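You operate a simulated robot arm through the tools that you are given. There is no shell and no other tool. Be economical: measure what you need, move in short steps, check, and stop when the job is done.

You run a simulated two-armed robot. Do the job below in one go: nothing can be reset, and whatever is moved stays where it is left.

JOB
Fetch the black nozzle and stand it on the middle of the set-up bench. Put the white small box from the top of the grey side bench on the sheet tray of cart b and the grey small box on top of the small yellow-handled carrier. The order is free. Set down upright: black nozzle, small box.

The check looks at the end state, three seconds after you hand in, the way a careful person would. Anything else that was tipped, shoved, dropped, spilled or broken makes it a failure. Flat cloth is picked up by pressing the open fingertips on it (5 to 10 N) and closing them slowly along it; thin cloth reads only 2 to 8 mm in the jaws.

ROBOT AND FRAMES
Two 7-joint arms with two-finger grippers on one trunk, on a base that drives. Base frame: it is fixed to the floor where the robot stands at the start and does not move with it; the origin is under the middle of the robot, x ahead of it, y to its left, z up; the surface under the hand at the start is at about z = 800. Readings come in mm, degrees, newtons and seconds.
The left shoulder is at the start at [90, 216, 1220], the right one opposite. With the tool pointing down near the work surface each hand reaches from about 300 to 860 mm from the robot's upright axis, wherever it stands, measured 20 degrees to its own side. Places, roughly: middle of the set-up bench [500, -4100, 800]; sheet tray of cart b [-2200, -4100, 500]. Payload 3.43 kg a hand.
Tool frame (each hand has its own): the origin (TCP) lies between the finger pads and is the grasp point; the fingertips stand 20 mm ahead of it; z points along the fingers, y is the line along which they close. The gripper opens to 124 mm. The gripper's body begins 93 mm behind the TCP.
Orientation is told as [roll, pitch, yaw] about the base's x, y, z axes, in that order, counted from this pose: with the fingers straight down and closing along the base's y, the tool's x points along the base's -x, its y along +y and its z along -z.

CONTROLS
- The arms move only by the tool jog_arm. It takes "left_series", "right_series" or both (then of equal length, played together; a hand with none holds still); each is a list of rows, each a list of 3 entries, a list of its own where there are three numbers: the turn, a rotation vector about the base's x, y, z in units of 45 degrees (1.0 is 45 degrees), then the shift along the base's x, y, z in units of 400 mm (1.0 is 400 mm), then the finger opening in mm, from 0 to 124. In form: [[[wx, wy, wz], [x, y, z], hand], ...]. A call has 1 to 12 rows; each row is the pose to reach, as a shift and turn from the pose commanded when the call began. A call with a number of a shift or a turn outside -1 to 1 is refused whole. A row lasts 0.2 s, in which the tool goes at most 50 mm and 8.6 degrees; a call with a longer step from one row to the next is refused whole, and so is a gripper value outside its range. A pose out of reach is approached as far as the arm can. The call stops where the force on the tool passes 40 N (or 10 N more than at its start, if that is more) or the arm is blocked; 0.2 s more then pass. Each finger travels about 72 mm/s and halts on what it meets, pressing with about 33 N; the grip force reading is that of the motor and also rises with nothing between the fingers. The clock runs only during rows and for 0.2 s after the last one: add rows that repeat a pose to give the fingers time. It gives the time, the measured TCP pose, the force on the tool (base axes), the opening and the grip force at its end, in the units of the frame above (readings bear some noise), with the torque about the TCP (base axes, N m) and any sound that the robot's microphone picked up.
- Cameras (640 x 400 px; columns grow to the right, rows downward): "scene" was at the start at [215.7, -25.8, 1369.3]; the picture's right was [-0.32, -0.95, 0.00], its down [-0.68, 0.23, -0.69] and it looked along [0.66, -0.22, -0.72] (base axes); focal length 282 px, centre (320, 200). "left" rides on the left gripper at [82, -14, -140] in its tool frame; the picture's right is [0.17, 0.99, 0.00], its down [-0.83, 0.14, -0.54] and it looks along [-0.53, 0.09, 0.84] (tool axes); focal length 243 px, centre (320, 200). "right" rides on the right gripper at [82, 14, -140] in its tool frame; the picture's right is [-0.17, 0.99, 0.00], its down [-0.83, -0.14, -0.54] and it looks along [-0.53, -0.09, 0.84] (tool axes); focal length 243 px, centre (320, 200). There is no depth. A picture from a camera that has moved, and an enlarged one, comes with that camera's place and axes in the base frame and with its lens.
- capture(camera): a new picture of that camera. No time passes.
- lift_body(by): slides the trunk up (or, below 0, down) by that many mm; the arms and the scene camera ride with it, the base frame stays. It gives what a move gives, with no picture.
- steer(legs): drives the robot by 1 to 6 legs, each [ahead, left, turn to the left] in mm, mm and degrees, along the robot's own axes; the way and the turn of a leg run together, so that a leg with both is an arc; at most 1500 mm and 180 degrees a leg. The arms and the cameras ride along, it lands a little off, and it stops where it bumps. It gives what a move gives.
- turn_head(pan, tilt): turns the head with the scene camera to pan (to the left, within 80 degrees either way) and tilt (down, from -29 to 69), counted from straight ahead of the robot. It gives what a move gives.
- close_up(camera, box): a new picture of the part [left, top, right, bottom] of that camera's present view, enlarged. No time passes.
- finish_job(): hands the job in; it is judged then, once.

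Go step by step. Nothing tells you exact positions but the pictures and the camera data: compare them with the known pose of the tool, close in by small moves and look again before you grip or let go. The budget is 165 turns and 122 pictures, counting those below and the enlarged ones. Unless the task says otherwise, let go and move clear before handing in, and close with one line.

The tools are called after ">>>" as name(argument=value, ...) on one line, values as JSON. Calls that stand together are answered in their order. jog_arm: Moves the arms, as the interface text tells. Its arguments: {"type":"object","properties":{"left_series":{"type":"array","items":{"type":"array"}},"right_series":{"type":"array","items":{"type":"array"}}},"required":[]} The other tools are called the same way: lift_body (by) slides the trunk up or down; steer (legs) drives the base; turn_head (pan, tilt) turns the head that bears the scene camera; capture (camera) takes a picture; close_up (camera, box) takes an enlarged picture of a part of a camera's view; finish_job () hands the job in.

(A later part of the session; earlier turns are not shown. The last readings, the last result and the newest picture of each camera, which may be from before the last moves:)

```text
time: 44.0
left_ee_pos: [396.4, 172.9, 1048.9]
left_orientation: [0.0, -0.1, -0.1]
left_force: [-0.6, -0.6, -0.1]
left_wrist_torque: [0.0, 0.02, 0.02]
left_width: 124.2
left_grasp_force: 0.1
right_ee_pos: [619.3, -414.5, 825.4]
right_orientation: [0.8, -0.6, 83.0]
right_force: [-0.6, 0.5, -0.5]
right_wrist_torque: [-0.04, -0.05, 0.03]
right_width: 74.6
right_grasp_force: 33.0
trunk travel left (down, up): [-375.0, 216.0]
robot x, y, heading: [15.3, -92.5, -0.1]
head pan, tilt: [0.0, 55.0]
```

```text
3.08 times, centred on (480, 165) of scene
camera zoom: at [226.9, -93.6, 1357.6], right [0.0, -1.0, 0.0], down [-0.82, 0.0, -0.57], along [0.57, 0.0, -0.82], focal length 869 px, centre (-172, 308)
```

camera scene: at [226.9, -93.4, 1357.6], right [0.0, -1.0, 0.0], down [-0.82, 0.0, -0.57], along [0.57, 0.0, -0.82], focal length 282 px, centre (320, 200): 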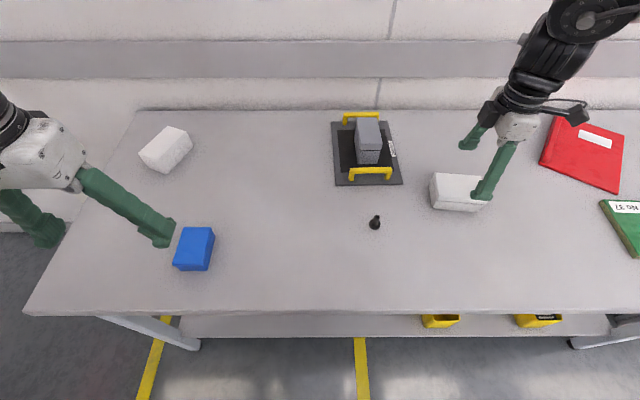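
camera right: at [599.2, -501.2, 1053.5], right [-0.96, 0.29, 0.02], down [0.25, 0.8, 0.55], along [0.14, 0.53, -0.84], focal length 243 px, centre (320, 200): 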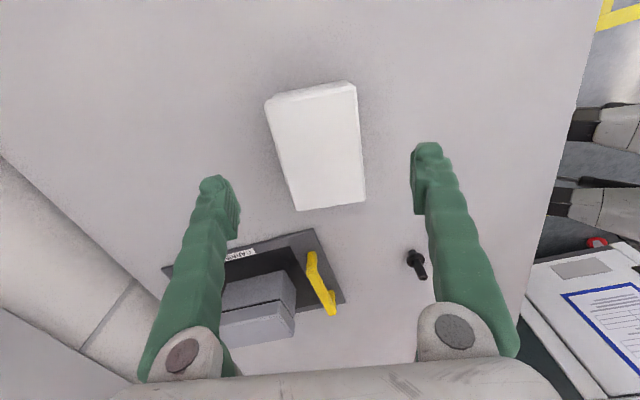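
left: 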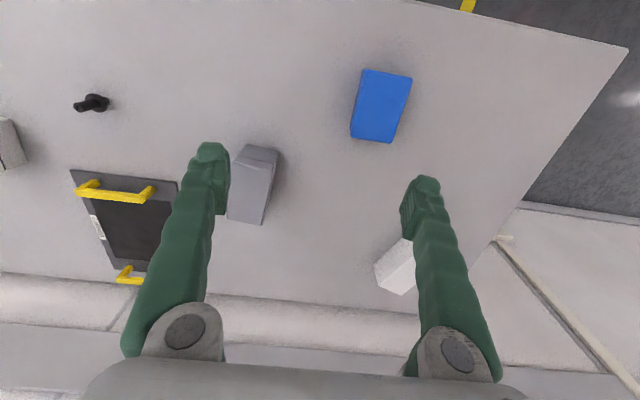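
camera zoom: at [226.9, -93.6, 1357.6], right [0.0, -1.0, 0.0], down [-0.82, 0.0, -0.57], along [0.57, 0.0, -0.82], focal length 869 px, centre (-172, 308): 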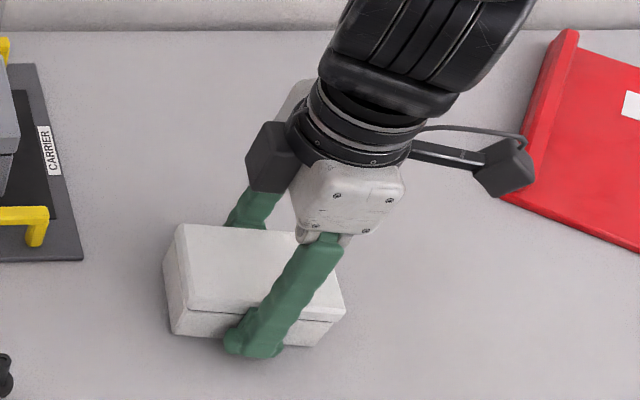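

Held at 75 mm. Lift to z≈1000, then slide the base right so the left hand can take the nozzle.

>>> jog_arm(right_series=[[[0, 0, 0], [0, 0, 0.06], 60], [[0, 0, 0], [0, 0, 0.16], 60], [[0, 0, 0], [0, 0, 0.26], 60], [[0, 0, 0], [0, 0, 0.36], 60], [[0, 0, 0], [0, 0, 0.43], 60], [[0, 0, 0], [0, 0, 0.43], 60]])

>>> steer(legs=[[0, -410, 0]])

>>> capture(camera="scene")

>>> capture(camera="left")

```text
time: 45.4
left_ee_pos: [397.2, 172.4, 1048.8]
left_orientation: [0.1, -0.1, -0.1]
left_force: [-0.3, -0.4, -0.1]
left_wrist_torque: [0.0, -0.02, -0.02]
left_width: 124.1
left_grasp_force: 0.1
right_ee_pos: [619.5, -413.7, 999.1]
right_orientation: [1.0, -0.7, 82.9]
right_force: [0.1, 0.1, -2.1]
right_wrist_torque: [0.01, 0.02, 0.0]
right_width: 74.5
right_grasp_force: 33.0
trunk travel left (down, up): [-375.0, 216.0]
robot x, y, heading: [17.1, -91.1, -0.3]
head pan, tilt: [0.0, 55.0]
```

```text
time: 51.3
left_ee_pos: [395.5, -233.2, 1048.8]
left_orientation: [0.1, -0.1, -0.5]
left_force: [0.0, -1.2, 0.5]
left_wrist_torque: [-0.02, -0.03, 0.0]
left_width: 124.1
left_grasp_force: 0.1
right_ee_pos: [613.0, -821.6, 998.3]
right_orientation: [0.8, -0.6, 82.6]
right_force: [0.0, 0.1, -1.4]
right_wrist_torque: [0.0, -0.01, 0.02]
right_width: 74.5
right_grasp_force: 33.1
trunk travel left (down, up): [-375.0, 216.0]
robot x, y, heading: [7.3, -497.8, -0.4]
head pan, tilt: [0.0, 55.0]
```

```text
90 pictures are left
camera scene: at [223.9, -498.1, 1357.6], right [-0.01, -1.0, 0.0], down [-0.82, 0.01, -0.57], along [0.57, -0.01, -0.82], focal length 282 px, centre (320, 200)
```

scene: 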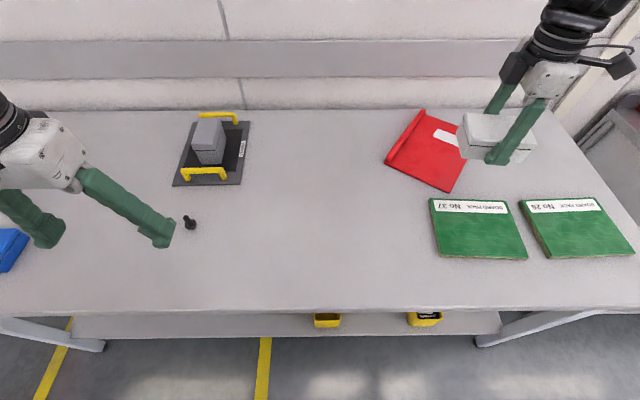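

```text
89 pictures are left
camera left: at [313.1, -246.3, 1189.7], right [-0.16, 0.99, 0.0], down [0.83, 0.13, 0.54], along [0.53, 0.09, -0.84], focal length 243 px, centre (320, 200)
```

left: 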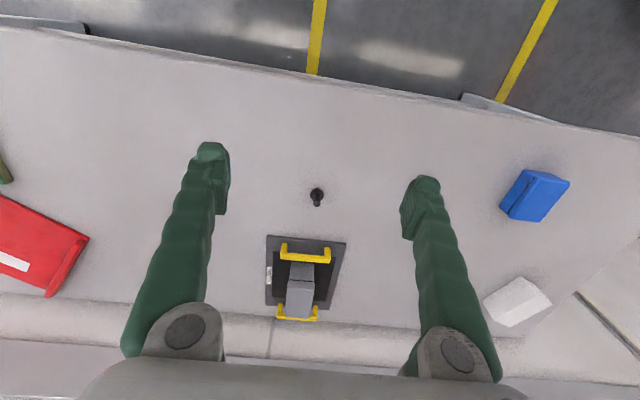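

Nozzle at about [550,-212]. I bring the left hand over it with fingers half open.

>>> jog_arm(left_series=[[[0, 0, 0], [0.076, 0.01, -0.05], 110], [[0, 0, 0], [0.152, 0.02, -0.1], 96], [[0, 0, 0], [0.228, 0.03, -0.15], 82], [[0, 0, 0], [0.304, 0.04, -0.2], 70], [[0, 0, 0], [0.38, 0.05, -0.28], 60], [[0, 0, 0], [0.38, 0.05, -0.28], 60]])

>>> capture(camera="left")

>>> close_up(camera="scene", box=[130, 140, 290, 260])

```text
time: 52.7
left_ee_pos: [421.4, -252.2, 1003.0]
left_orientation: [0.3, -0.5, -0.1]
left_force: [0.5, 0.1, 0.6]
left_wrist_torque: [-0.07, 0.0, -0.01]
left_width: 59.8
left_grasp_force: 0.0
left hand out of reach, approached as far as the arm can: row 1, 2, 3, 4, 5, 6
right_ee_pos: [612.7, -820.6, 998.2]
right_orientation: [0.8, -0.6, 82.6]
right_force: [0.4, 0.3, -1.7]
right_wrist_torque: [-0.03, 0.03, 0.03]
right_width: 74.5
right_grasp_force: 33.0
trunk travel left (down, up): [-375.0, 216.0]
robot x, y, heading: [11.9, -496.2, -0.5]
head pan, tilt: [0.0, 55.0]
```

```text
88 pictures are left
camera left: at [337.9, -265.5, 1143.5], right [-0.16, 0.99, 0.0], down [0.83, 0.14, 0.55], along [0.54, 0.09, -0.84], focal length 243 px, centre (320, 200)
```

left: 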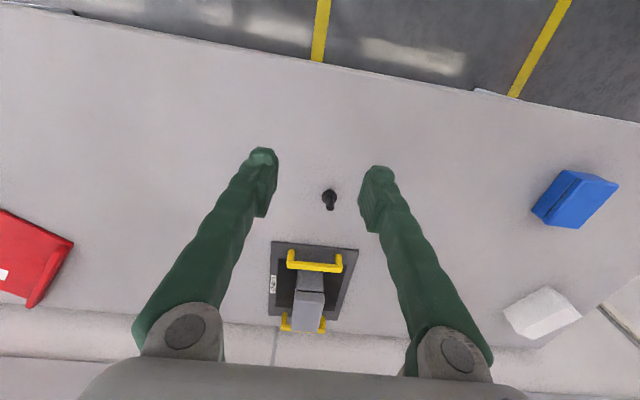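

```text
3.33 times, centred on (210, 200) of scene
camera zoom: at [224.0, -498.2, 1357.5], right [-0.01, -1.0, 0.0], down [-0.82, 0.01, -0.57], along [0.57, -0.01, -0.82], focal length 941 px, centre (687, 200)
```

zoom: 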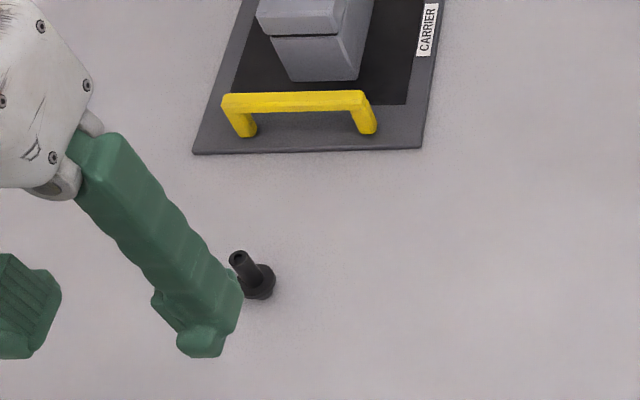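

The left arm sits on the same kind of limit. The mirrored remedy is a negative yaw; I try turning it -40° while holding, then moving.

>>> jog_arm(left_series=[[[0, 0, -0.18], [0, 0, 0], 60], [[0, 0, -0.36], [0, 0, 0], 60], [[0, 0, -0.54], [0, 0, 0], 60], [[0, 0, -0.72], [0, 0, 0], 60], [[0, 0, -0.9], [0, 0, 0], 60], [[0, 0, -0.9], [0.07, 0.05, 0], 60], [[0, 0, -0.9], [0.15, 0.1, 0], 60], [[0, 0, -0.9], [0.22, 0.1, 0], 60], [[0, 0, -0.9], [0.3, 0.1, 0], 60], [[0, 0, -0.9], [0.3, 0.1, 0], 60]])

>>> capture(camera="left")

```text
time: 54.9
left_ee_pos: [314.6, -414.7, 992.2]
left_orientation: [0.2, -0.1, -40.8]
left_force: [0.0, -0.8, 0.6]
left_wrist_torque: [-0.02, 0.01, -0.01]
left_width: 60.2
left_grasp_force: 0.1
left hand out of reach, approached as far as the arm can: row 1, 2, 3, 4, 5, 6, 7, 8, 9, 10
right_ee_pos: [611.7, -820.2, 998.1]
right_orientation: [0.8, -0.6, 82.7]
right_force: [0.0, -0.2, -1.6]
right_wrist_torque: [0.05, 0.01, 0.01]
right_width: 74.3
right_grasp_force: 33.3
trunk travel left (down, up): [-375.0, 216.0]
robot x, y, heading: [9.4, -494.9, -0.7]
head pan, tilt: [0.0, 55.0]
```

```text
86 pictures are left
camera left: at [243.0, -371.8, 1133.7], right [0.52, 0.85, 0.0], down [0.72, -0.44, 0.54], along [0.46, -0.28, -0.84], focal length 243 px, centre (320, 200)
```

left: 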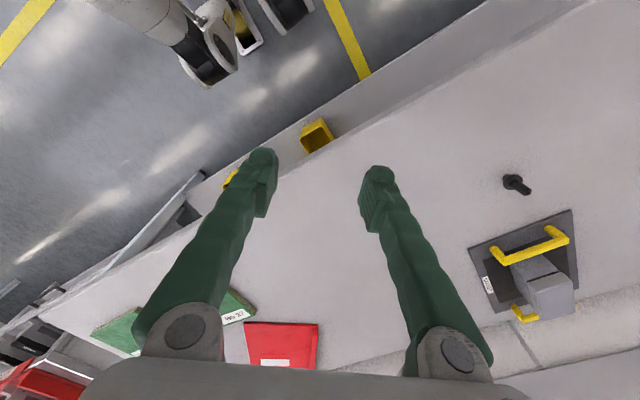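

Worse; so try the positive yaw for the left too.

>>> jog_arm(left_series=[[[0, 0, 0.18], [0, 0, 0], 60], [[0, 0, 0.36], [0, 0, 0], 60], [[0, 0, 0.54], [0, 0, 0], 60], [[0, 0, 0.72], [0, 0, 0], 60], [[0, 0, 0.9], [0, 0, 0], 60], [[0, 0, 1.0], [0.1, 0.05, 0], 60], [[0, 0, 1.0], [0.2, 0.1, 0], 60], [[0, 0, 1.0], [0.3, 0.2, 0], 60], [[0, 0, 1.0], [0.4, 0.25, 0], 60], [[0, 0, 1.0], [0.4, 0.25, 0], 60]])

>>> jog_arm(left_series=[[[0, 0, 0.18], [0.05, 0.05, 0], 60], [[0, 0, 0.36], [0.1, 0.1, 0], 60], [[0, 0, 0.54], [0.15, 0.15, 0], 60], [[0, 0, 0.72], [0.2, 0.2, 0], 60], [[0, 0, 0.9], [0.2, 0.25, 0], 60], [[0, 0, 0.9], [0.2, 0.25, 0], 60]])

>>> capture(camera="scene")

```text
refused: row 8 steps farther than a row can; nothing moved
```

```text
time: 56.3
left_ee_pos: [391.8, -309.4, 992.1]
left_orientation: [0.0, -0.1, -0.3]
left_force: [0.0, -0.3, -0.5]
left_wrist_torque: [-0.01, -0.01, 0.04]
left_width: 59.9
left_grasp_force: 0.0
right_ee_pos: [613.8, -821.2, 997.5]
right_orientation: [0.8, -0.7, 82.5]
right_force: [1.2, -0.1, -1.0]
right_wrist_torque: [0.01, -0.02, 0.02]
right_width: 74.3
right_grasp_force: 33.2
trunk travel left (down, up): [-375.0, 216.0]
robot x, y, heading: [13.0, -498.7, -1.0]
head pan, tilt: [0.0, 55.0]
```

```text
85 pictures are left
camera scene: at [224.2, -498.8, 1357.5], right [-0.01, -1.0, 0.0], down [-0.82, 0.01, -0.57], along [0.57, -0.01, -0.82], focal length 282 px, centre (320, 200)
```

scene: 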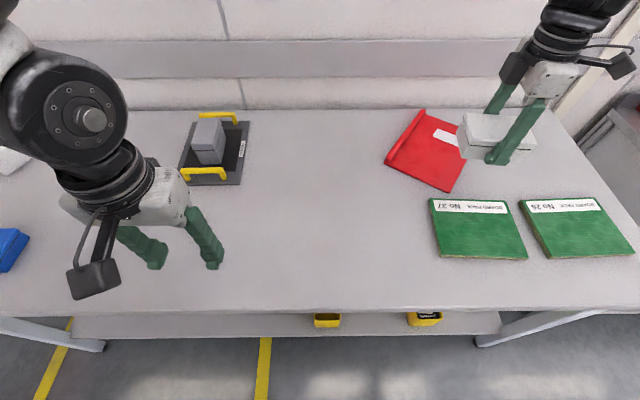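

Free again at yaw 0. Now combine +35° yaw with the move to the nozzle.

>>> jog_arm(left_series=[[[0, 0, 0.18], [0, 0, 0], 60], [[0, 0, 0.36], [0, 0, 0], 60], [[0, 0, 0.54], [0, 0, 0], 60], [[0, 0, 0.72], [0, 0, 0], 60], [[0, 0, 0.8], [0.08, 0.05, -0.02], 60], [[0, 0, 0.8], [0.16, 0.1, -0.04], 60], [[0, 0, 0.8], [0.24, 0.15, -0.07], 60], [[0, 0, 0.8], [0.32, 0.2, -0.1], 60], [[0, 0, 0.8], [0.39, 0.245, -0.13], 60], [[0, 0, 0.8], [0.39, 0.245, -0.13], 60]])

>>> capture(camera="left")

```text
time: 58.5
left_ee_pos: [546.2, -212.2, 938.1]
left_orientation: [0.1, -0.1, 35.5]
left_force: [-0.2, 0.0, 0.5]
left_wrist_torque: [0.04, -0.02, 0.03]
left_width: 59.9
left_grasp_force: 0.1
right_ee_pos: [612.9, -821.2, 998.9]
right_orientation: [0.9, -0.7, 82.5]
right_force: [-0.1, 0.3, -2.0]
right_wrist_torque: [0.02, -0.01, -0.02]
right_width: 74.3
right_grasp_force: 33.2
trunk travel left (down, up): [-375.0, 216.0]
robot x, y, heading: [10.0, -497.5, -0.7]
head pan, tilt: [0.0, 55.0]
```

```text
84 pictures are left
camera left: at [487.4, -271.7, 1079.1], right [-0.71, 0.71, 0.0], down [0.59, 0.59, 0.54], along [0.38, 0.38, -0.84], focal length 243 px, centre (320, 200)
```

left: 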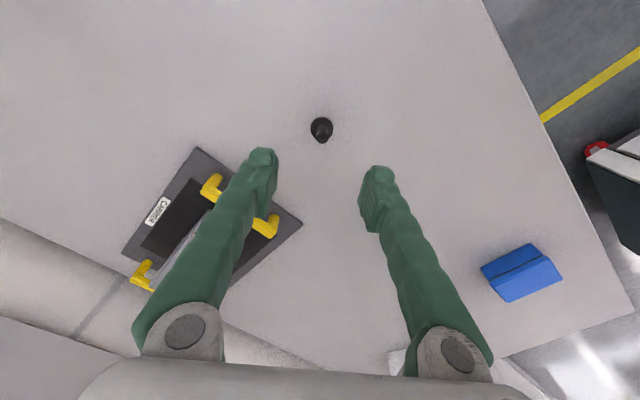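

Good: nozzle at ≈[543,-215], almost under the TCP. A closer look at its shape.

>>> close_up(camera="left", box=[280, 95, 370, 165])

>>> jog_arm(left_series=[[[0, 0, 0], [-0.006, -0.007, -0.05], 60], [[0, 0, 0], [-0.006, -0.007, -0.1], 60], [[0, 0, 0], [-0.006, -0.007, -0.16], 60], [[0, 0, 0], [-0.006, -0.007, -0.16], 60]])

>>> close_up(camera="left", box=[220, 90, 420, 230])

>>> close_up(camera="scene", box=[130, 150, 270, 260])

```text
5.71 times, centred on (325, 130) of left
camera zoom: at [487.4, -271.7, 1079.1], right [-0.71, 0.71, 0.0], down [0.59, 0.59, 0.54], along [0.38, 0.38, -0.84], focal length 1386 px, centre (291, 600)
```

zoom: 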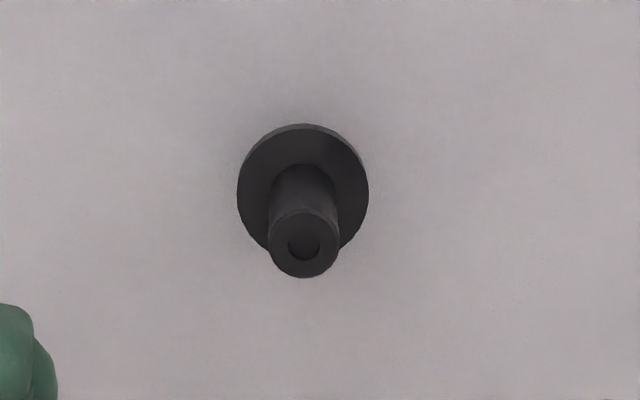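

```text
time: 59.5
left_ee_pos: [543.4, -214.9, 876.2]
left_orientation: [0.1, -0.1, 35.6]
left_force: [0.5, -0.4, -0.1]
left_wrist_torque: [0.03, -0.02, -0.02]
left_width: 60.1
left_grasp_force: 0.0
right_ee_pos: [612.3, -821.2, 997.2]
right_orientation: [0.8, -0.6, 82.6]
right_force: [0.6, -0.4, -2.1]
right_wrist_torque: [-0.02, 0.01, 0.02]
right_width: 74.3
right_grasp_force: 32.9
trunk travel left (down, up): [-375.0, 216.0]
robot x, y, heading: [11.9, -498.2, -0.5]
head pan, tilt: [0.0, 55.0]
```

```text
2.86 times, centred on (320, 160) of left
camera zoom: at [485.2, -274.3, 1017.4], right [-0.71, 0.71, 0.0], down [0.59, 0.59, 0.54], along [0.38, 0.38, -0.84], focal length 693 px, centre (320, 314)
```

zoom: 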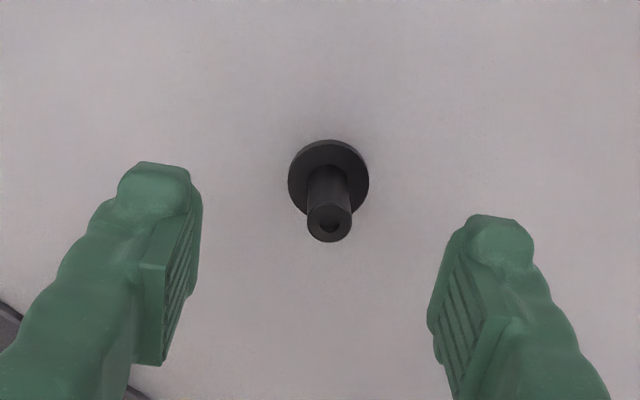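

```text
3.64 times, centred on (200, 205) of scene
camera zoom: at [223.7, -498.4, 1357.6], right [-0.01, -1.0, 0.0], down [-0.82, 0.01, -0.57], along [0.57, -0.01, -0.82], focal length 1026 px, centre (756, 182)
```

zoom: 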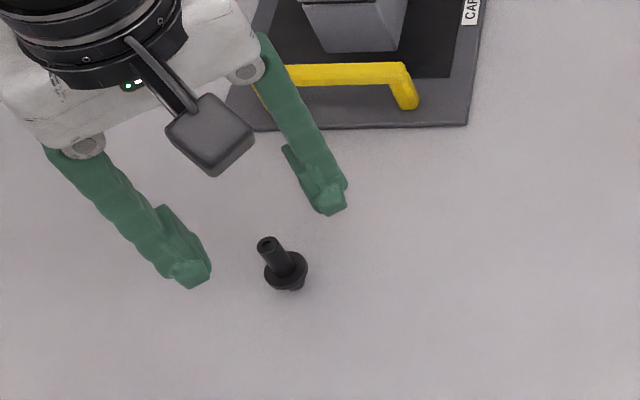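

Nozzle centred. Lower so fingertips stay just above its flange (TCP z≈841) and close.

>>> jog_arm(left_series=[[[0, 0, 0], [-0.003, 0.002, -0.04], 50], [[0, 0, 0], [-0.003, 0.002, -0.0875], 40], [[0, 0, 0], [-0.003, 0.002, -0.0875], 40]])

>>> close_up(camera="left", box=[220, 90, 420, 230])

>>> close_up(camera="scene", box=[150, 180, 240, 250])

```text
time: 60.3
left_ee_pos: [543.6, -214.4, 841.7]
left_orientation: [0.0, -0.2, 35.5]
left_force: [-0.4, -0.1, 0.3]
left_wrist_torque: [0.01, 0.04, 0.0]
left_width: 40.1
left_grasp_force: 0.1
right_ee_pos: [613.2, -821.3, 997.8]
right_orientation: [0.8, -0.6, 82.6]
right_force: [-0.5, 0.3, -1.6]
right_wrist_torque: [0.01, -0.02, 0.02]
right_width: 74.3
right_grasp_force: 33.1
trunk travel left (down, up): [-375.0, 216.0]
robot x, y, heading: [10.9, -498.0, -0.8]
head pan, tilt: [0.0, 55.0]
```

```text
2.86 times, centred on (320, 160) of left
camera zoom: at [484.2, -272.2, 982.5], right [-0.71, 0.71, 0.0], down [0.59, 0.6, 0.54], along [0.38, 0.38, -0.84], focal length 693 px, centre (320, 314)
```

zoom: 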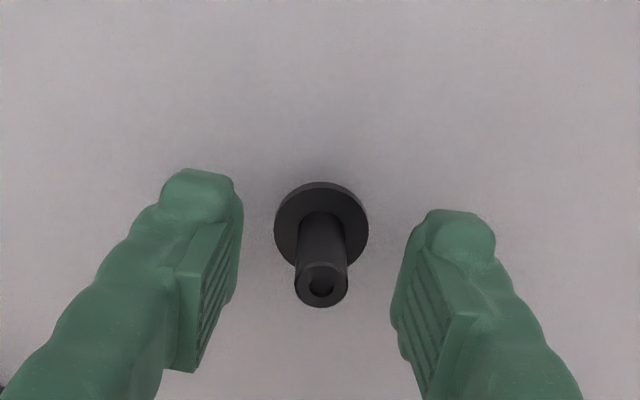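

```text
5.71 times, centred on (195, 215) of scene
camera zoom: at [223.7, -498.4, 1357.6], right [-0.01, -1.0, 0.0], down [-0.82, 0.01, -0.57], along [0.57, -0.01, -0.82], focal length 1613 px, centre (1034, 114)
```

zoom: 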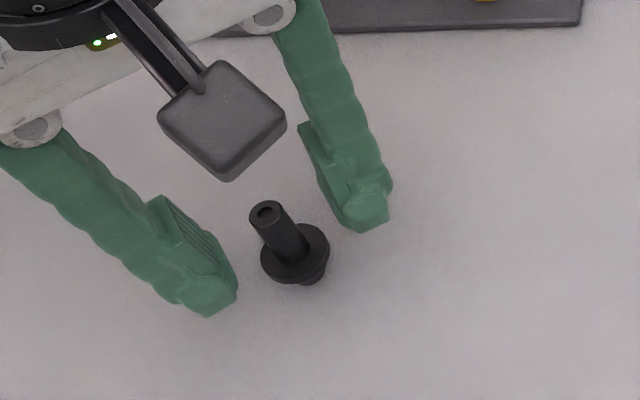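

Tip is at z≈843, flange top ≈816; fingertips at 821. Close.

>>> jog_arm(left_series=[[[0, 0, 0], [0, 0, 0], 28], [[0, 0, 0], [0, 0, 0], 18], [[0, 0, 0], [0, 0, 0], 8], [[0, 0, 0], [0, 0, 0], 4], [[0, 0, 0], [0, 0, 0], 4]])

>>> jog_arm(left_series=[[[0, 0, 0], [0, 0, 0.05], 4], [[0, 0, 0], [0, 0, 0.12], 4], [[0, 0, 0], [0, 0, 0.22], 4], [[0, 0, 0], [0, 0, 0.3], 4], [[0, 0, 0], [0, 0, 0.3], 4]])

>>> close_up(camera="left", box=[220, 90, 420, 230])

>>> close_up(camera="scene", box=[110, 120, 270, 240])

```text
time: 61.5
left_ee_pos: [543.0, -212.1, 842.3]
left_orientation: [0.1, -0.1, 35.5]
left_force: [0.5, 0.2, -0.1]
left_wrist_torque: [0.02, -0.05, -0.01]
left_width: 9.6
left_grasp_force: 32.3
right_ee_pos: [612.2, -821.2, 996.6]
right_orientation: [0.8, -0.6, 82.6]
right_force: [0.2, 0.7, -1.4]
right_wrist_torque: [0.0, -0.03, -0.01]
right_width: 74.3
right_grasp_force: 32.9
trunk travel left (down, up): [-375.0, 216.0]
robot x, y, heading: [13.4, -494.8, -0.7]
head pan, tilt: [0.0, 55.0]
```

```text
time: 62.7
left_ee_pos: [543.6, -213.6, 960.0]
left_orientation: [0.1, -0.2, 35.5]
left_force: [-0.3, -0.4, 0.3]
left_wrist_torque: [0.01, 0.0, 0.02]
left_width: 9.3
left_grasp_force: 32.8
right_ee_pos: [613.3, -820.4, 998.4]
right_orientation: [0.9, -0.6, 82.6]
right_force: [0.2, -0.5, -1.5]
right_wrist_torque: [-0.03, -0.02, 0.04]
right_width: 74.2
right_grasp_force: 33.4
trunk travel left (down, up): [-375.0, 216.0]
robot x, y, heading: [14.4, -495.0, -0.8]
head pan, tilt: [0.0, 55.0]
```

```text
2.86 times, centred on (320, 160) of left
camera zoom: at [486.0, -272.4, 1100.6], right [-0.71, 0.71, 0.0], down [0.59, 0.6, 0.54], along [0.38, 0.38, -0.84], focal length 693 px, centre (320, 314)
```

zoom: 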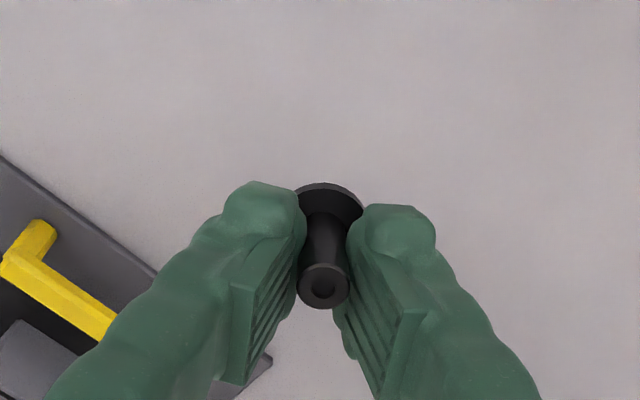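

```text
3.33 times, centred on (190, 180) of scene
camera zoom: at [224.4, -497.8, 1357.5], right [-0.01, -1.0, 0.0], down [-0.82, 0.01, -0.57], along [0.57, -0.01, -0.82], focal length 941 px, centre (753, 267)
```

zoom: 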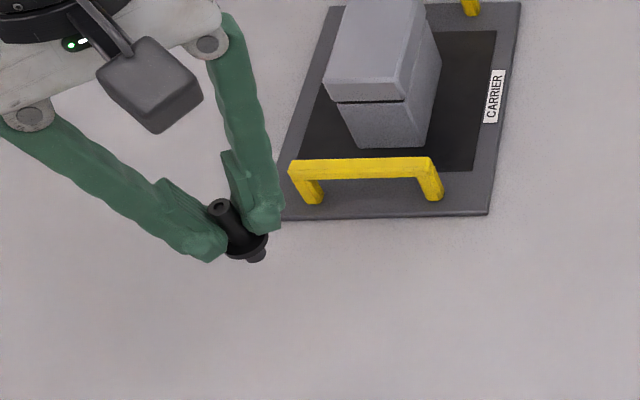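

Nozzle is held upright. Before driving off I look around both sides.

>>> turn_head(pan=80, tilt=25)

>>> capture(camera="scene")

>>> turn_head(pan=-80, tilt=20)

>>> capture(camera="scene")

```text
time: 64.2
left_ee_pos: [545.2, -214.3, 960.6]
left_orientation: [0.1, -0.2, 35.5]
left_force: [-0.6, -0.2, 0.5]
left_wrist_torque: [-0.02, 0.01, 0.02]
left_width: 9.3
left_grasp_force: 32.9
right_ee_pos: [612.3, -821.4, 997.1]
right_orientation: [0.8, -0.6, 82.6]
right_force: [-0.5, 0.3, -1.7]
right_wrist_torque: [0.05, 0.01, -0.04]
right_width: 74.1
right_grasp_force: 32.9
trunk travel left (down, up): [-375.0, 216.0]
robot x, y, heading: [9.7, -494.5, -0.7]
head pan, tilt: [80.0, 25.0]
```

```text
76 pictures are left
camera scene: at [168.9, -406.9, 1401.5], right [0.98, -0.19, 0.0], down [-0.08, -0.42, -0.91], along [0.17, 0.89, -0.42], focal length 282 px, centre (320, 200)
```

scene: 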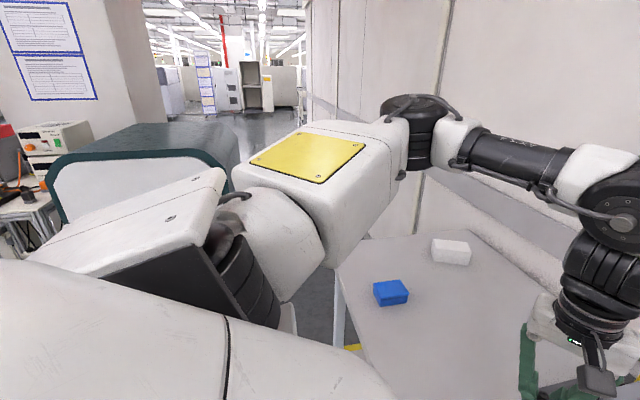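

```text
time: 66.7
left_ee_pos: [545.4, -212.5, 960.0]
left_orientation: [0.2, -0.1, 35.5]
left_force: [0.2, 0.3, -0.9]
left_wrist_torque: [0.01, 0.01, 0.0]
left_width: 9.3
left_grasp_force: 33.3
right_ee_pos: [612.4, -820.9, 998.3]
right_orientation: [0.8, -0.6, 82.6]
right_force: [0.1, 0.7, -1.5]
right_wrist_torque: [-0.04, 0.01, 0.01]
right_width: 74.1
right_grasp_force: 33.1
trunk travel left (down, up): [-375.0, 216.0]
robot x, y, heading: [13.7, -497.1, -0.4]
head pan, tilt: [-80.0, 20.0]
```

```text
75 pictures are left
camera scene: at [167.0, -589.3, 1409.6], right [-0.99, -0.16, 0.0], down [-0.06, 0.34, -0.94], along [0.15, -0.93, -0.34], focal length 282 px, centre (320, 200)
```

scene: 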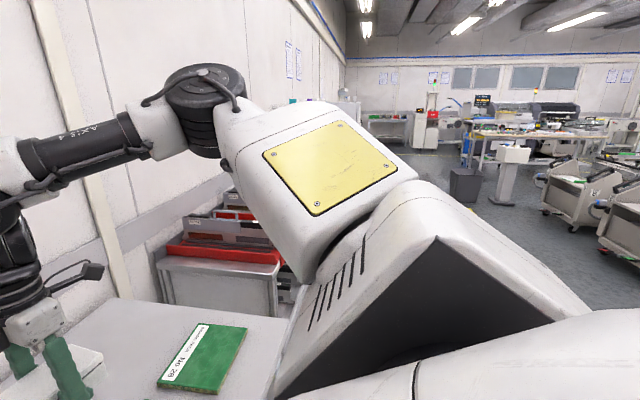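

The way to the far benches is along -y, clear on that side. I back away from the bench 450 mm and turn right in two legs.

>>> steer(legs=[[-450, 0, 0], [0, 0, -90]])

>>> turn_head(pan=0, tilt=15)

>>> capture(camera="scene")

```text
time: 75.1
left_ee_pos: [-151.8, -1020.9, 960.6]
left_orientation: [0.1, -0.1, -54.5]
left_force: [0.1, 0.1, 0.2]
left_wrist_torque: [0.0, -0.02, 0.01]
left_width: 9.4
left_grasp_force: 33.4
right_ee_pos: [-760.5, -1090.6, 998.0]
right_orientation: [0.8, -0.6, -7.4]
right_force: [0.9, 1.4, -1.4]
right_wrist_torque: [0.0, 0.05, 0.03]
right_width: 74.2
right_grasp_force: 32.8
trunk travel left (down, up): [-375.0, 216.0]
robot x, y, heading: [-434.9, -493.0, -90.6]
head pan, tilt: [-80.0, 20.0]
```

```text
time: 76.7
left_ee_pos: [-152.7, -1022.4, 959.7]
left_orientation: [0.0, -0.1, -54.5]
left_force: [0.3, 0.0, 0.4]
left_wrist_torque: [-0.01, 0.0, 0.03]
left_width: 9.6
left_grasp_force: 33.3
right_ee_pos: [-759.0, -1089.9, 997.2]
right_orientation: [0.9, -0.5, -7.4]
right_force: [1.3, 1.0, -0.9]
right_wrist_torque: [-0.02, 0.0, 0.0]
right_width: 74.1
right_grasp_force: 32.5
trunk travel left (down, up): [-375.0, 216.0]
robot x, y, heading: [-433.2, -491.5, -90.9]
head pan, tilt: [0.0, 15.0]
```

```text
74 pictures are left
camera scene: at [-436.5, -722.4, 1417.8], right [-1.0, 0.01, 0.0], down [0.0, 0.26, -0.97], along [-0.01, -0.97, -0.26], focal length 282 px, centre (320, 200)
```

scene: 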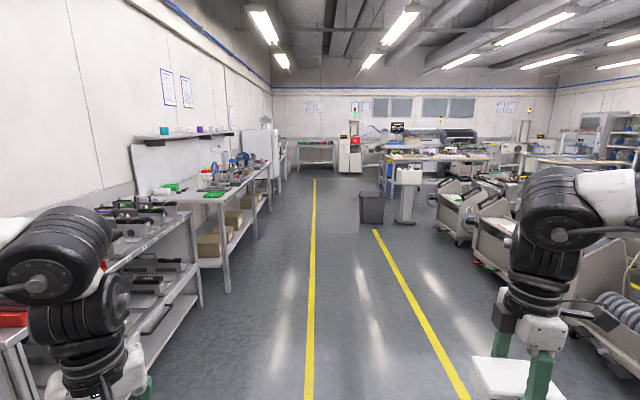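

Down the aisle: the set-up bench lies along the left wall, carts on the right. Enlarge both.

>>> close_up(camera="scene", box=[140, 120, 300, 220])

>>> close_up(camera="scene", box=[340, 120, 580, 270])

```text
4.00 times, centred on (220, 170) of scene
camera zoom: at [-436.5, -722.4, 1417.8], right [-1.0, 0.01, 0.0], down [0.0, 0.26, -0.97], along [-0.01, -0.97, -0.26], focal length 1129 px, centre (720, 320)
```

zoom: 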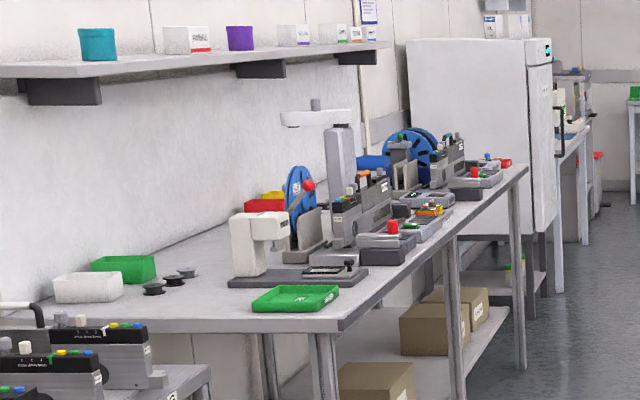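

```text
2.67 times, centred on (460, 195) of scene
camera zoom: at [-436.5, -722.4, 1417.8], right [-1.0, 0.01, 0.0], down [0.0, 0.26, -0.97], along [-0.01, -0.97, -0.26], focal length 753 px, centre (-53, 213)
```

zoom: 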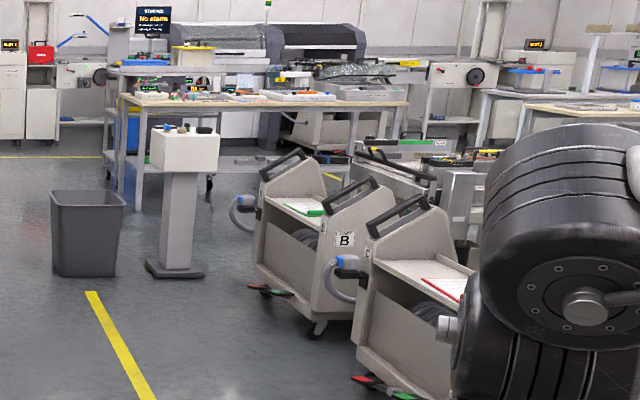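

Cart B (label seen) is the middle cart with a green-edged sheet on its tray, matching [-2200,-4100]; the set-up bench runs y≈-3000…-5600, x>330. I drive down the aisle 2500 mm and look again.

>>> steer(legs=[[1250, 0, 0], [1250, 0, 0]])

>>> turn_head(pan=40, tilt=25)

>>> capture(camera="scene")

>>> turn_head(pan=-50, tilt=25)

>>> capture(camera="scene")

```text
time: 91.8
left_ee_pos: [-87.4, -3503.5, 959.4]
left_orientation: [0.0, -0.1, -52.0]
left_force: [-0.3, -0.8, -0.9]
left_wrist_torque: [0.02, -0.01, 0.0]
left_width: 9.4
left_grasp_force: 32.4
right_ee_pos: [-691.3, -3596.4, 998.3]
right_orientation: [0.7, -0.6, -5.0]
right_force: [0.3, -0.5, -1.3]
right_wrist_torque: [0.0, 0.01, 0.0]
right_width: 74.3
right_grasp_force: 33.4
trunk travel left (down, up): [-375.0, 216.0]
robot x, y, heading: [-392.7, -2985.8, -88.2]
head pan, tilt: [0.0, 15.0]
```

```text
time: 92.9
left_ee_pos: [-88.4, -3503.3, 959.4]
left_orientation: [0.0, 0.0, -51.9]
left_force: [0.0, -0.3, -0.1]
left_wrist_torque: [-0.02, 0.0, -0.02]
left_width: 9.4
left_grasp_force: 33.2
right_ee_pos: [-691.6, -3597.8, 998.5]
right_orientation: [0.9, -0.6, -5.1]
right_force: [0.7, -0.4, -1.6]
right_wrist_torque: [-0.01, 0.02, -0.01]
right_width: 74.2
right_grasp_force: 33.3
trunk travel left (down, up): [-375.0, 216.0]
robot x, y, heading: [-392.9, -2981.1, -87.9]
head pan, tilt: [40.0, 25.0]
```

```text
71 pictures are left
camera scene: at [-326.2, -3191.5, 1401.6], right [-0.75, -0.67, 0.0], down [-0.28, 0.31, -0.91], along [0.6, -0.68, -0.42], focal length 282 px, centre (320, 200)
```

scene: 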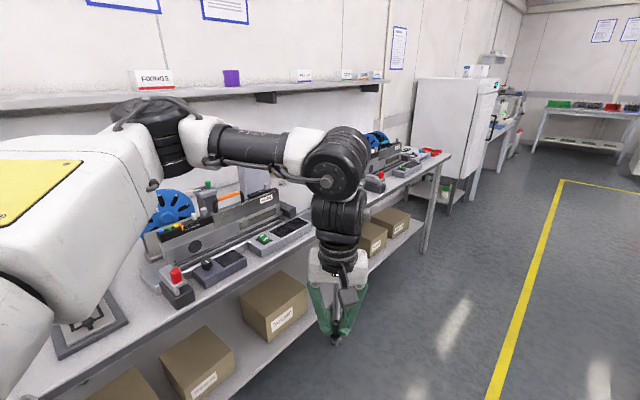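

```text
time: 94.6
left_ee_pos: [-88.5, -3503.6, 960.4]
left_orientation: [0.1, -0.1, -52.1]
left_force: [0.8, 0.3, -0.2]
left_wrist_torque: [-0.02, 0.0, 0.01]
left_width: 9.6
left_grasp_force: 33.1
right_ee_pos: [-691.4, -3598.0, 997.4]
right_orientation: [0.8, -0.6, -5.0]
right_force: [0.8, 0.8, -0.9]
right_wrist_torque: [0.0, -0.02, 0.01]
right_width: 74.3
right_grasp_force: 33.3
trunk travel left (down, up): [-375.0, 216.0]
robot x, y, heading: [-392.4, -2986.2, -88.1]
head pan, tilt: [-50.0, 25.0]
```

```text
70 pictures are left
camera scene: at [-456.2, -3184.4, 1401.6], right [-0.67, 0.74, 0.0], down [0.31, 0.28, -0.91], along [-0.67, -0.61, -0.42], focal length 282 px, centre (320, 200)
```

scene: 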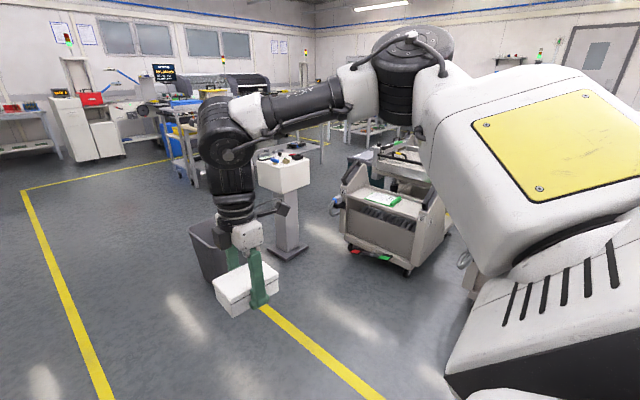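

Cart b's tray is where expected. Now go alongside the set-up bench middle: 1390 mm ahead, then turn left to face the bench.

>>> steer(legs=[[1395, 0, 0], [0, 0, 88]])

>>> turn_head(pan=10, tilt=40)

>>> capture(camera="scene")

```text
time: 108.3
left_ee_pos: [166.8, -4093.3, 959.6]
left_orientation: [0.1, -0.2, 34.9]
left_force: [-0.5, -0.5, 0.8]
left_wrist_torque: [0.01, 0.0, 0.01]
left_width: 9.2
left_grasp_force: 33.0
right_ee_pos: [227.5, -4701.3, 997.5]
right_orientation: [0.9, -0.6, 81.9]
right_force: [-0.1, 0.5, -1.7]
right_wrist_torque: [0.02, 0.02, -0.01]
right_width: 74.1
right_grasp_force: 33.0
trunk travel left (down, up): [-375.0, 216.0]
robot x, y, heading: [-371.5, -4368.7, -1.1]
head pan, tilt: [-50.0, 25.0]
```

```text
time: 109.6
left_ee_pos: [166.3, -4093.3, 959.1]
left_orientation: [0.1, -0.1, 34.9]
left_force: [0.0, 0.5, 0.2]
left_wrist_torque: [0.01, -0.03, 0.0]
left_width: 9.5
left_grasp_force: 33.0
right_ee_pos: [227.4, -4701.5, 998.1]
right_orientation: [0.8, -0.6, 81.9]
right_force: [0.8, -0.6, -0.9]
right_wrist_torque: [-0.01, -0.02, -0.01]
right_width: 74.4
right_grasp_force: 33.2
trunk travel left (down, up): [-375.0, 216.0]
robot x, y, heading: [-368.2, -4368.8, -1.2]
head pan, tilt: [10.0, 40.0]
```

```text
69 pictures are left
camera scene: at [-145.0, -4360.1, 1378.3], right [0.15, -0.99, 0.0], down [-0.64, -0.1, -0.77], along [0.76, 0.12, -0.64], focal length 282 px, centre (320, 200)
```

scene: 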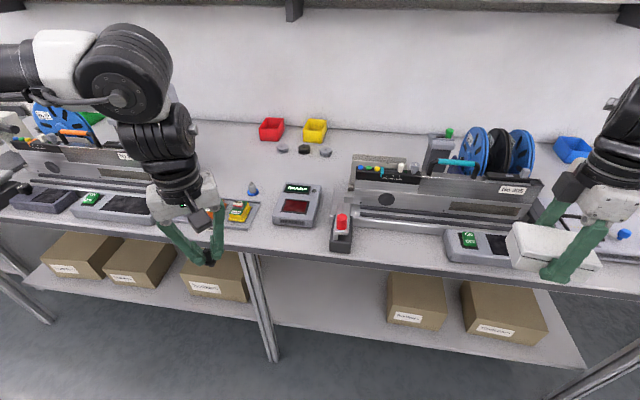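

The bench middle [500,-4100] projects near (269,202), between a small device and a blue part. Enlarge that area.

>>> close_up(camera="scene", box=[210, 110, 370, 250])

>>> capture(camera="left")

```text
2.86 times, centred on (290, 180) of scene
camera zoom: at [-145.0, -4360.1, 1378.3], right [0.15, -0.99, 0.0], down [-0.64, -0.1, -0.77], along [0.76, 0.12, -0.64], focal length 806 px, centre (406, 257)
```

zoom: 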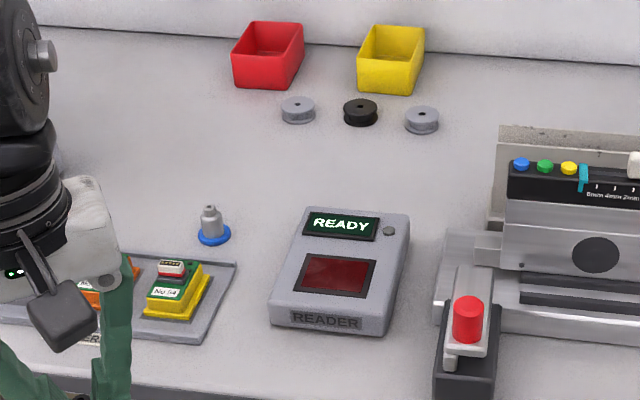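

```text
67 pictures are left
camera left: at [107.2, -4151.9, 1100.7], right [-0.7, 0.71, 0.0], down [0.6, 0.59, 0.54], along [0.39, 0.38, -0.84], focal length 243 px, centre (320, 200)
```

left: 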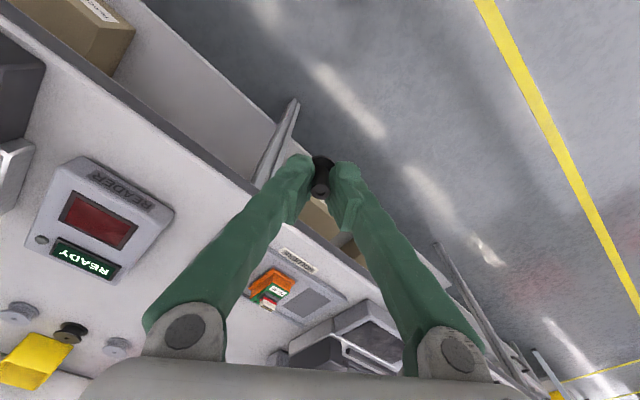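

Free spot for the nozzle: about [525,-4093] (reader's left edge y≈-4133, blue nozzle at [542,-4027], tray ends x≈505). To keep the white box clear of the feeder and reels, I raise the trunk and pull the right hand back.

>>> lift_body(by=100)

>>> jog_arm(right_series=[[[0, 0, 0], [-0.1, 0, 0], 60], [[0, 0, 0], [-0.2, 0, 0], 60], [[0, 0, 0], [-0.3, 0, 0], 60], [[0, 0, 0], [-0.3, 0, 0], 60]])

```text
time: 111.0
left_ee_pos: [167.8, -4093.9, 1059.7]
left_orientation: [0.0, 0.0, 34.9]
left_force: [1.1, -0.1, -0.6]
left_wrist_torque: [0.01, 0.02, 0.01]
left_width: 9.4
left_grasp_force: 32.9
right_ee_pos: [227.7, -4700.4, 1096.6]
right_orientation: [0.8, -0.4, 82.0]
right_force: [0.6, -0.5, -1.3]
right_wrist_torque: [-0.01, 0.02, 0.02]
right_width: 74.4
right_grasp_force: 32.9
trunk travel left (down, up): [-475.0, 116.0]
robot x, y, heading: [-368.4, -4370.7, -1.4]
head pan, tilt: [10.0, 40.0]
```

```text
time: 112.0
left_ee_pos: [166.7, -4092.6, 1058.4]
left_orientation: [0.1, -0.1, 34.9]
left_force: [1.1, -0.1, 0.8]
left_wrist_torque: [0.01, 0.02, 0.01]
left_width: 9.3
left_grasp_force: 32.9
right_ee_pos: [108.0, -4700.5, 1097.9]
right_orientation: [0.9, -0.6, 82.0]
right_force: [-0.2, -0.2, -1.4]
right_wrist_torque: [0.01, -0.02, 0.0]
right_width: 74.5
right_grasp_force: 33.0
trunk travel left (down, up): [-475.0, 116.0]
robot x, y, heading: [-366.1, -4367.4, -1.1]
head pan, tilt: [10.0, 40.0]
```

>>> steer(legs=[[280, 0, 0]])

>>> capture(camera="scene")

>>> capture(camera="left")

```text
time: 114.2
left_ee_pos: [440.0, -4096.9, 1060.0]
left_orientation: [0.1, -0.2, 35.3]
left_force: [0.6, -0.2, 1.1]
left_wrist_torque: [0.0, 0.01, 0.05]
left_width: 9.4
left_grasp_force: 32.8
right_ee_pos: [385.2, -4704.7, 1099.4]
right_orientation: [0.8, -0.7, 82.1]
right_force: [-0.2, 0.3, -2.2]
right_wrist_torque: [-0.02, -0.05, 0.01]
right_width: 74.2
right_grasp_force: 33.1
trunk travel left (down, up): [-475.0, 116.0]
robot x, y, heading: [-89.6, -4376.6, -1.1]
head pan, tilt: [10.0, 40.0]
```

```text
66 pictures are left
camera scene: at [98.5, -4363.6, 1484.0], right [0.16, -0.99, 0.0], down [-0.63, -0.1, -0.77], along [0.76, 0.12, -0.64], focal length 282 px, centre (320, 200)
```

scene: 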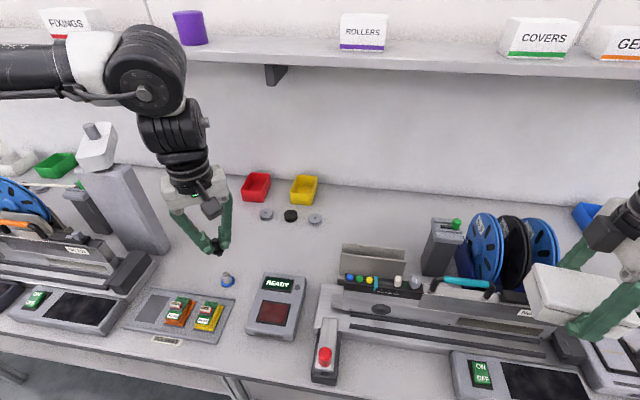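

```text
65 pictures are left
camera left: at [380.9, -4154.8, 1201.2], right [-0.7, 0.71, 0.0], down [0.6, 0.59, 0.54], along [0.38, 0.38, -0.84], focal length 243 px, centre (320, 200)
```

left: 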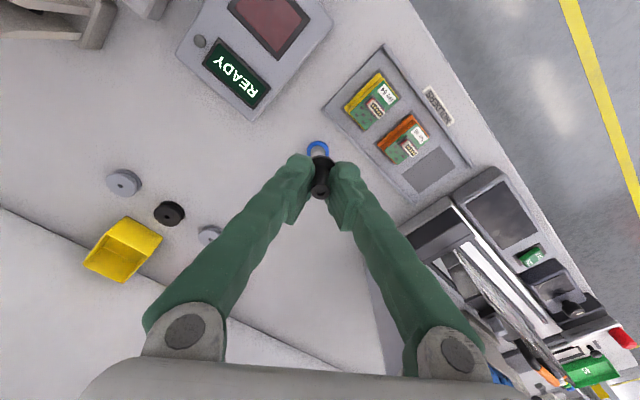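

Now see the target region from the left wrist camera enlarged.

>>> close_up(camera="left", box=[160, 30, 480, 230])

```text
2.00 times, centred on (320, 130) of left
camera zoom: at [380.9, -4154.8, 1201.2], right [-0.7, 0.71, 0.0], down [0.6, 0.59, 0.54], along [0.38, 0.38, -0.84], focal length 485 px, centre (320, 340)
```

zoom: 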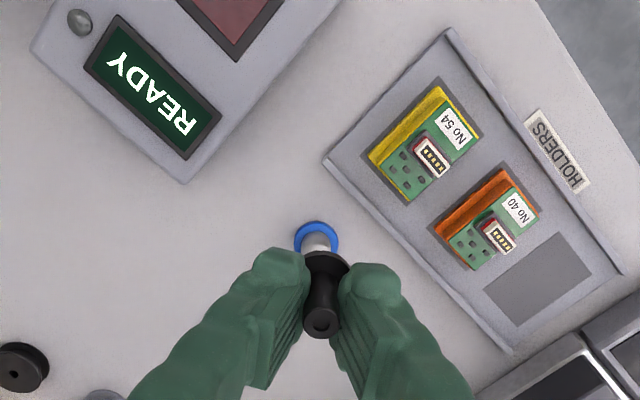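

In the current frame: reader's left edge y≈-4157, tray edge y≈-4090 ending x≈440, blue nozzle [490,-4050]. I aim for [515,-4104], descending to z≈900.

>>> jog_arm(left_series=[[[0, 0, 0], [0.08, -0.008, -0.04], 4], [[0, 0, 0], [0.16, -0.014, -0.1], 4], [[0, 0, 0], [0.188, -0.018, -0.2], 4], [[0, 0, 0], [0.188, -0.018, -0.3], 4], [[0, 0, 0], [0.188, -0.018, -0.4], 4], [[0, 0, 0], [0.188, -0.018, -0.4], 4]])

>>> capture(camera="left")

>>> close_up(camera="scene", box=[160, 220, 340, 350])

```text
time: 115.6
left_ee_pos: [516.8, -4103.2, 900.4]
left_orientation: [0.0, -0.3, 35.3]
left_force: [-0.2, 0.3, -0.6]
left_wrist_torque: [-0.01, -0.03, 0.02]
left_width: 9.3
left_grasp_force: 33.0
right_ee_pos: [386.0, -4705.0, 1098.6]
right_orientation: [0.8, -0.5, 82.2]
right_force: [-0.8, -0.3, -1.6]
right_wrist_torque: [0.03, -0.02, 0.08]
right_width: 74.6
right_grasp_force: 33.1
trunk travel left (down, up): [-475.0, 116.0]
robot x, y, heading: [-93.1, -4371.2, -0.7]
head pan, tilt: [10.0, 40.0]
```

```text
63 pictures are left
camera left: at [458.3, -4161.8, 1041.3], right [-0.7, 0.71, 0.0], down [0.6, 0.59, 0.54], along [0.38, 0.38, -0.84], focal length 243 px, centre (320, 200)
```

left: 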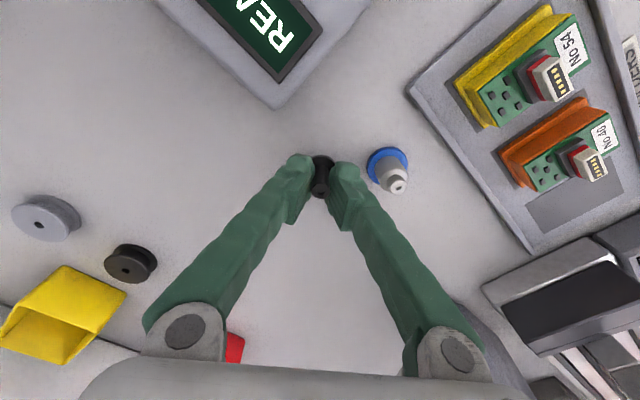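

```text
3.08 times, centred on (250, 285) of scene
camera zoom: at [99.4, -4363.5, 1483.9], right [0.16, -0.99, 0.0], down [-0.63, -0.1, -0.77], along [0.76, 0.12, -0.64], focal length 869 px, centre (535, -62)
```

zoom: 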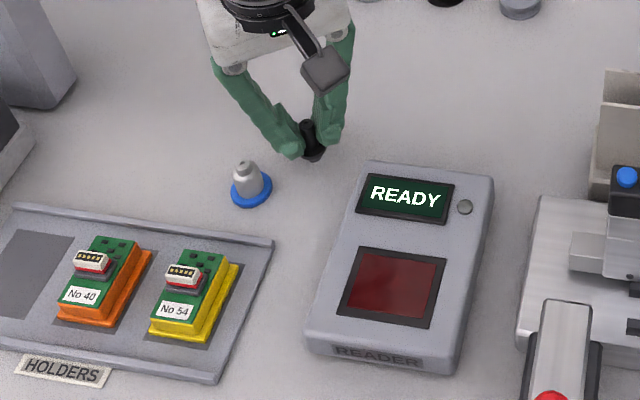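

Spot is clear all round. Lower to z≈846, then feel for contact.

>>> jog_arm(left_series=[[[0, 0, 0], [0, 0, -0.05], 4], [[0, 0, 0], [0, 0, -0.1], 4], [[0, 0, 0], [0, 0, -0.135], 4], [[0, 0, 0], [0, 0, -0.135], 4]])

>>> jog_arm(left_series=[[[0, 0, 0], [0, 0, -0.003], 4], [[0, 0, 0], [0, 0, -0.006], 4], [[0, 0, 0], [0, 0, -0.006], 4]])

>>> close_up(camera="scene", box=[200, 240, 300, 310])

```text
time: 116.1
left_ee_pos: [518.0, -4102.7, 883.3]
left_orientation: [-0.2, -0.4, 35.2]
left_force: [-10.1, 0.5, 27.2]
left_wrist_torque: [-0.05, 0.45, 0.0]
left_width: 9.8
left_grasp_force: 33.4
right_ee_pos: [383.8, -4705.5, 1097.9]
right_orientation: [0.7, -0.7, 82.2]
right_force: [0.1, 0.8, -1.6]
right_wrist_torque: [-0.02, 0.01, 0.01]
right_width: 74.3
right_grasp_force: 33.2
trunk travel left (down, up): [-475.0, 116.0]
robot x, y, heading: [-92.9, -4374.4, -0.9]
head pan, tilt: [10.0, 40.0]
stopped in row 2 (left hand): the force on the tool passed its limit at 67 N (the readings are from after the stop); the commanded pose is now the measured one
```

```text
time: 116.7
left_ee_pos: [518.1, -4104.4, 884.9]
left_orientation: [-0.2, -0.5, 35.4]
left_force: [-13.2, 0.8, 27.0]
left_wrist_torque: [-0.02, 0.51, -0.01]
left_width: 9.4
left_grasp_force: 32.8
right_ee_pos: [383.8, -4703.7, 1099.0]
right_orientation: [0.7, -0.6, 82.2]
right_force: [0.0, 0.7, -1.3]
right_wrist_torque: [-0.03, 0.04, 0.0]
right_width: 74.4
right_grasp_force: 33.4
trunk travel left (down, up): [-475.0, 116.0]
robot x, y, heading: [-94.0, -4372.8, -0.7]
head pan, tilt: [10.0, 40.0]
stopped in row 2 (left hand): the force on the tool passed its limit at 42 N (the readings are from after the stop); the commanded pose is now the measured one
```

```text
5.71 times, centred on (250, 275) of scene
camera zoom: at [96.3, -4363.9, 1484.2], right [0.16, -0.99, 0.0], down [-0.63, -0.1, -0.77], along [0.76, 0.12, -0.64], focal length 1613 px, centre (720, -229)
```

zoom: 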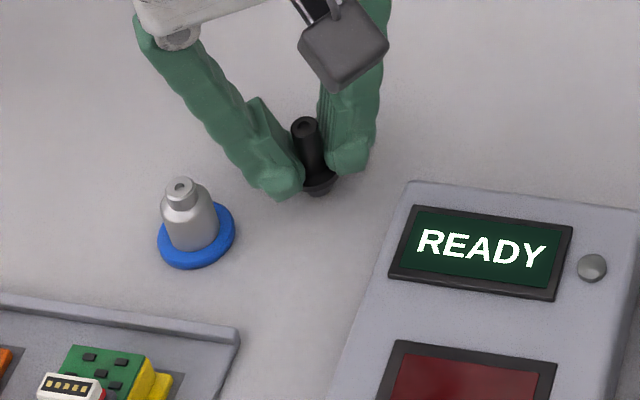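

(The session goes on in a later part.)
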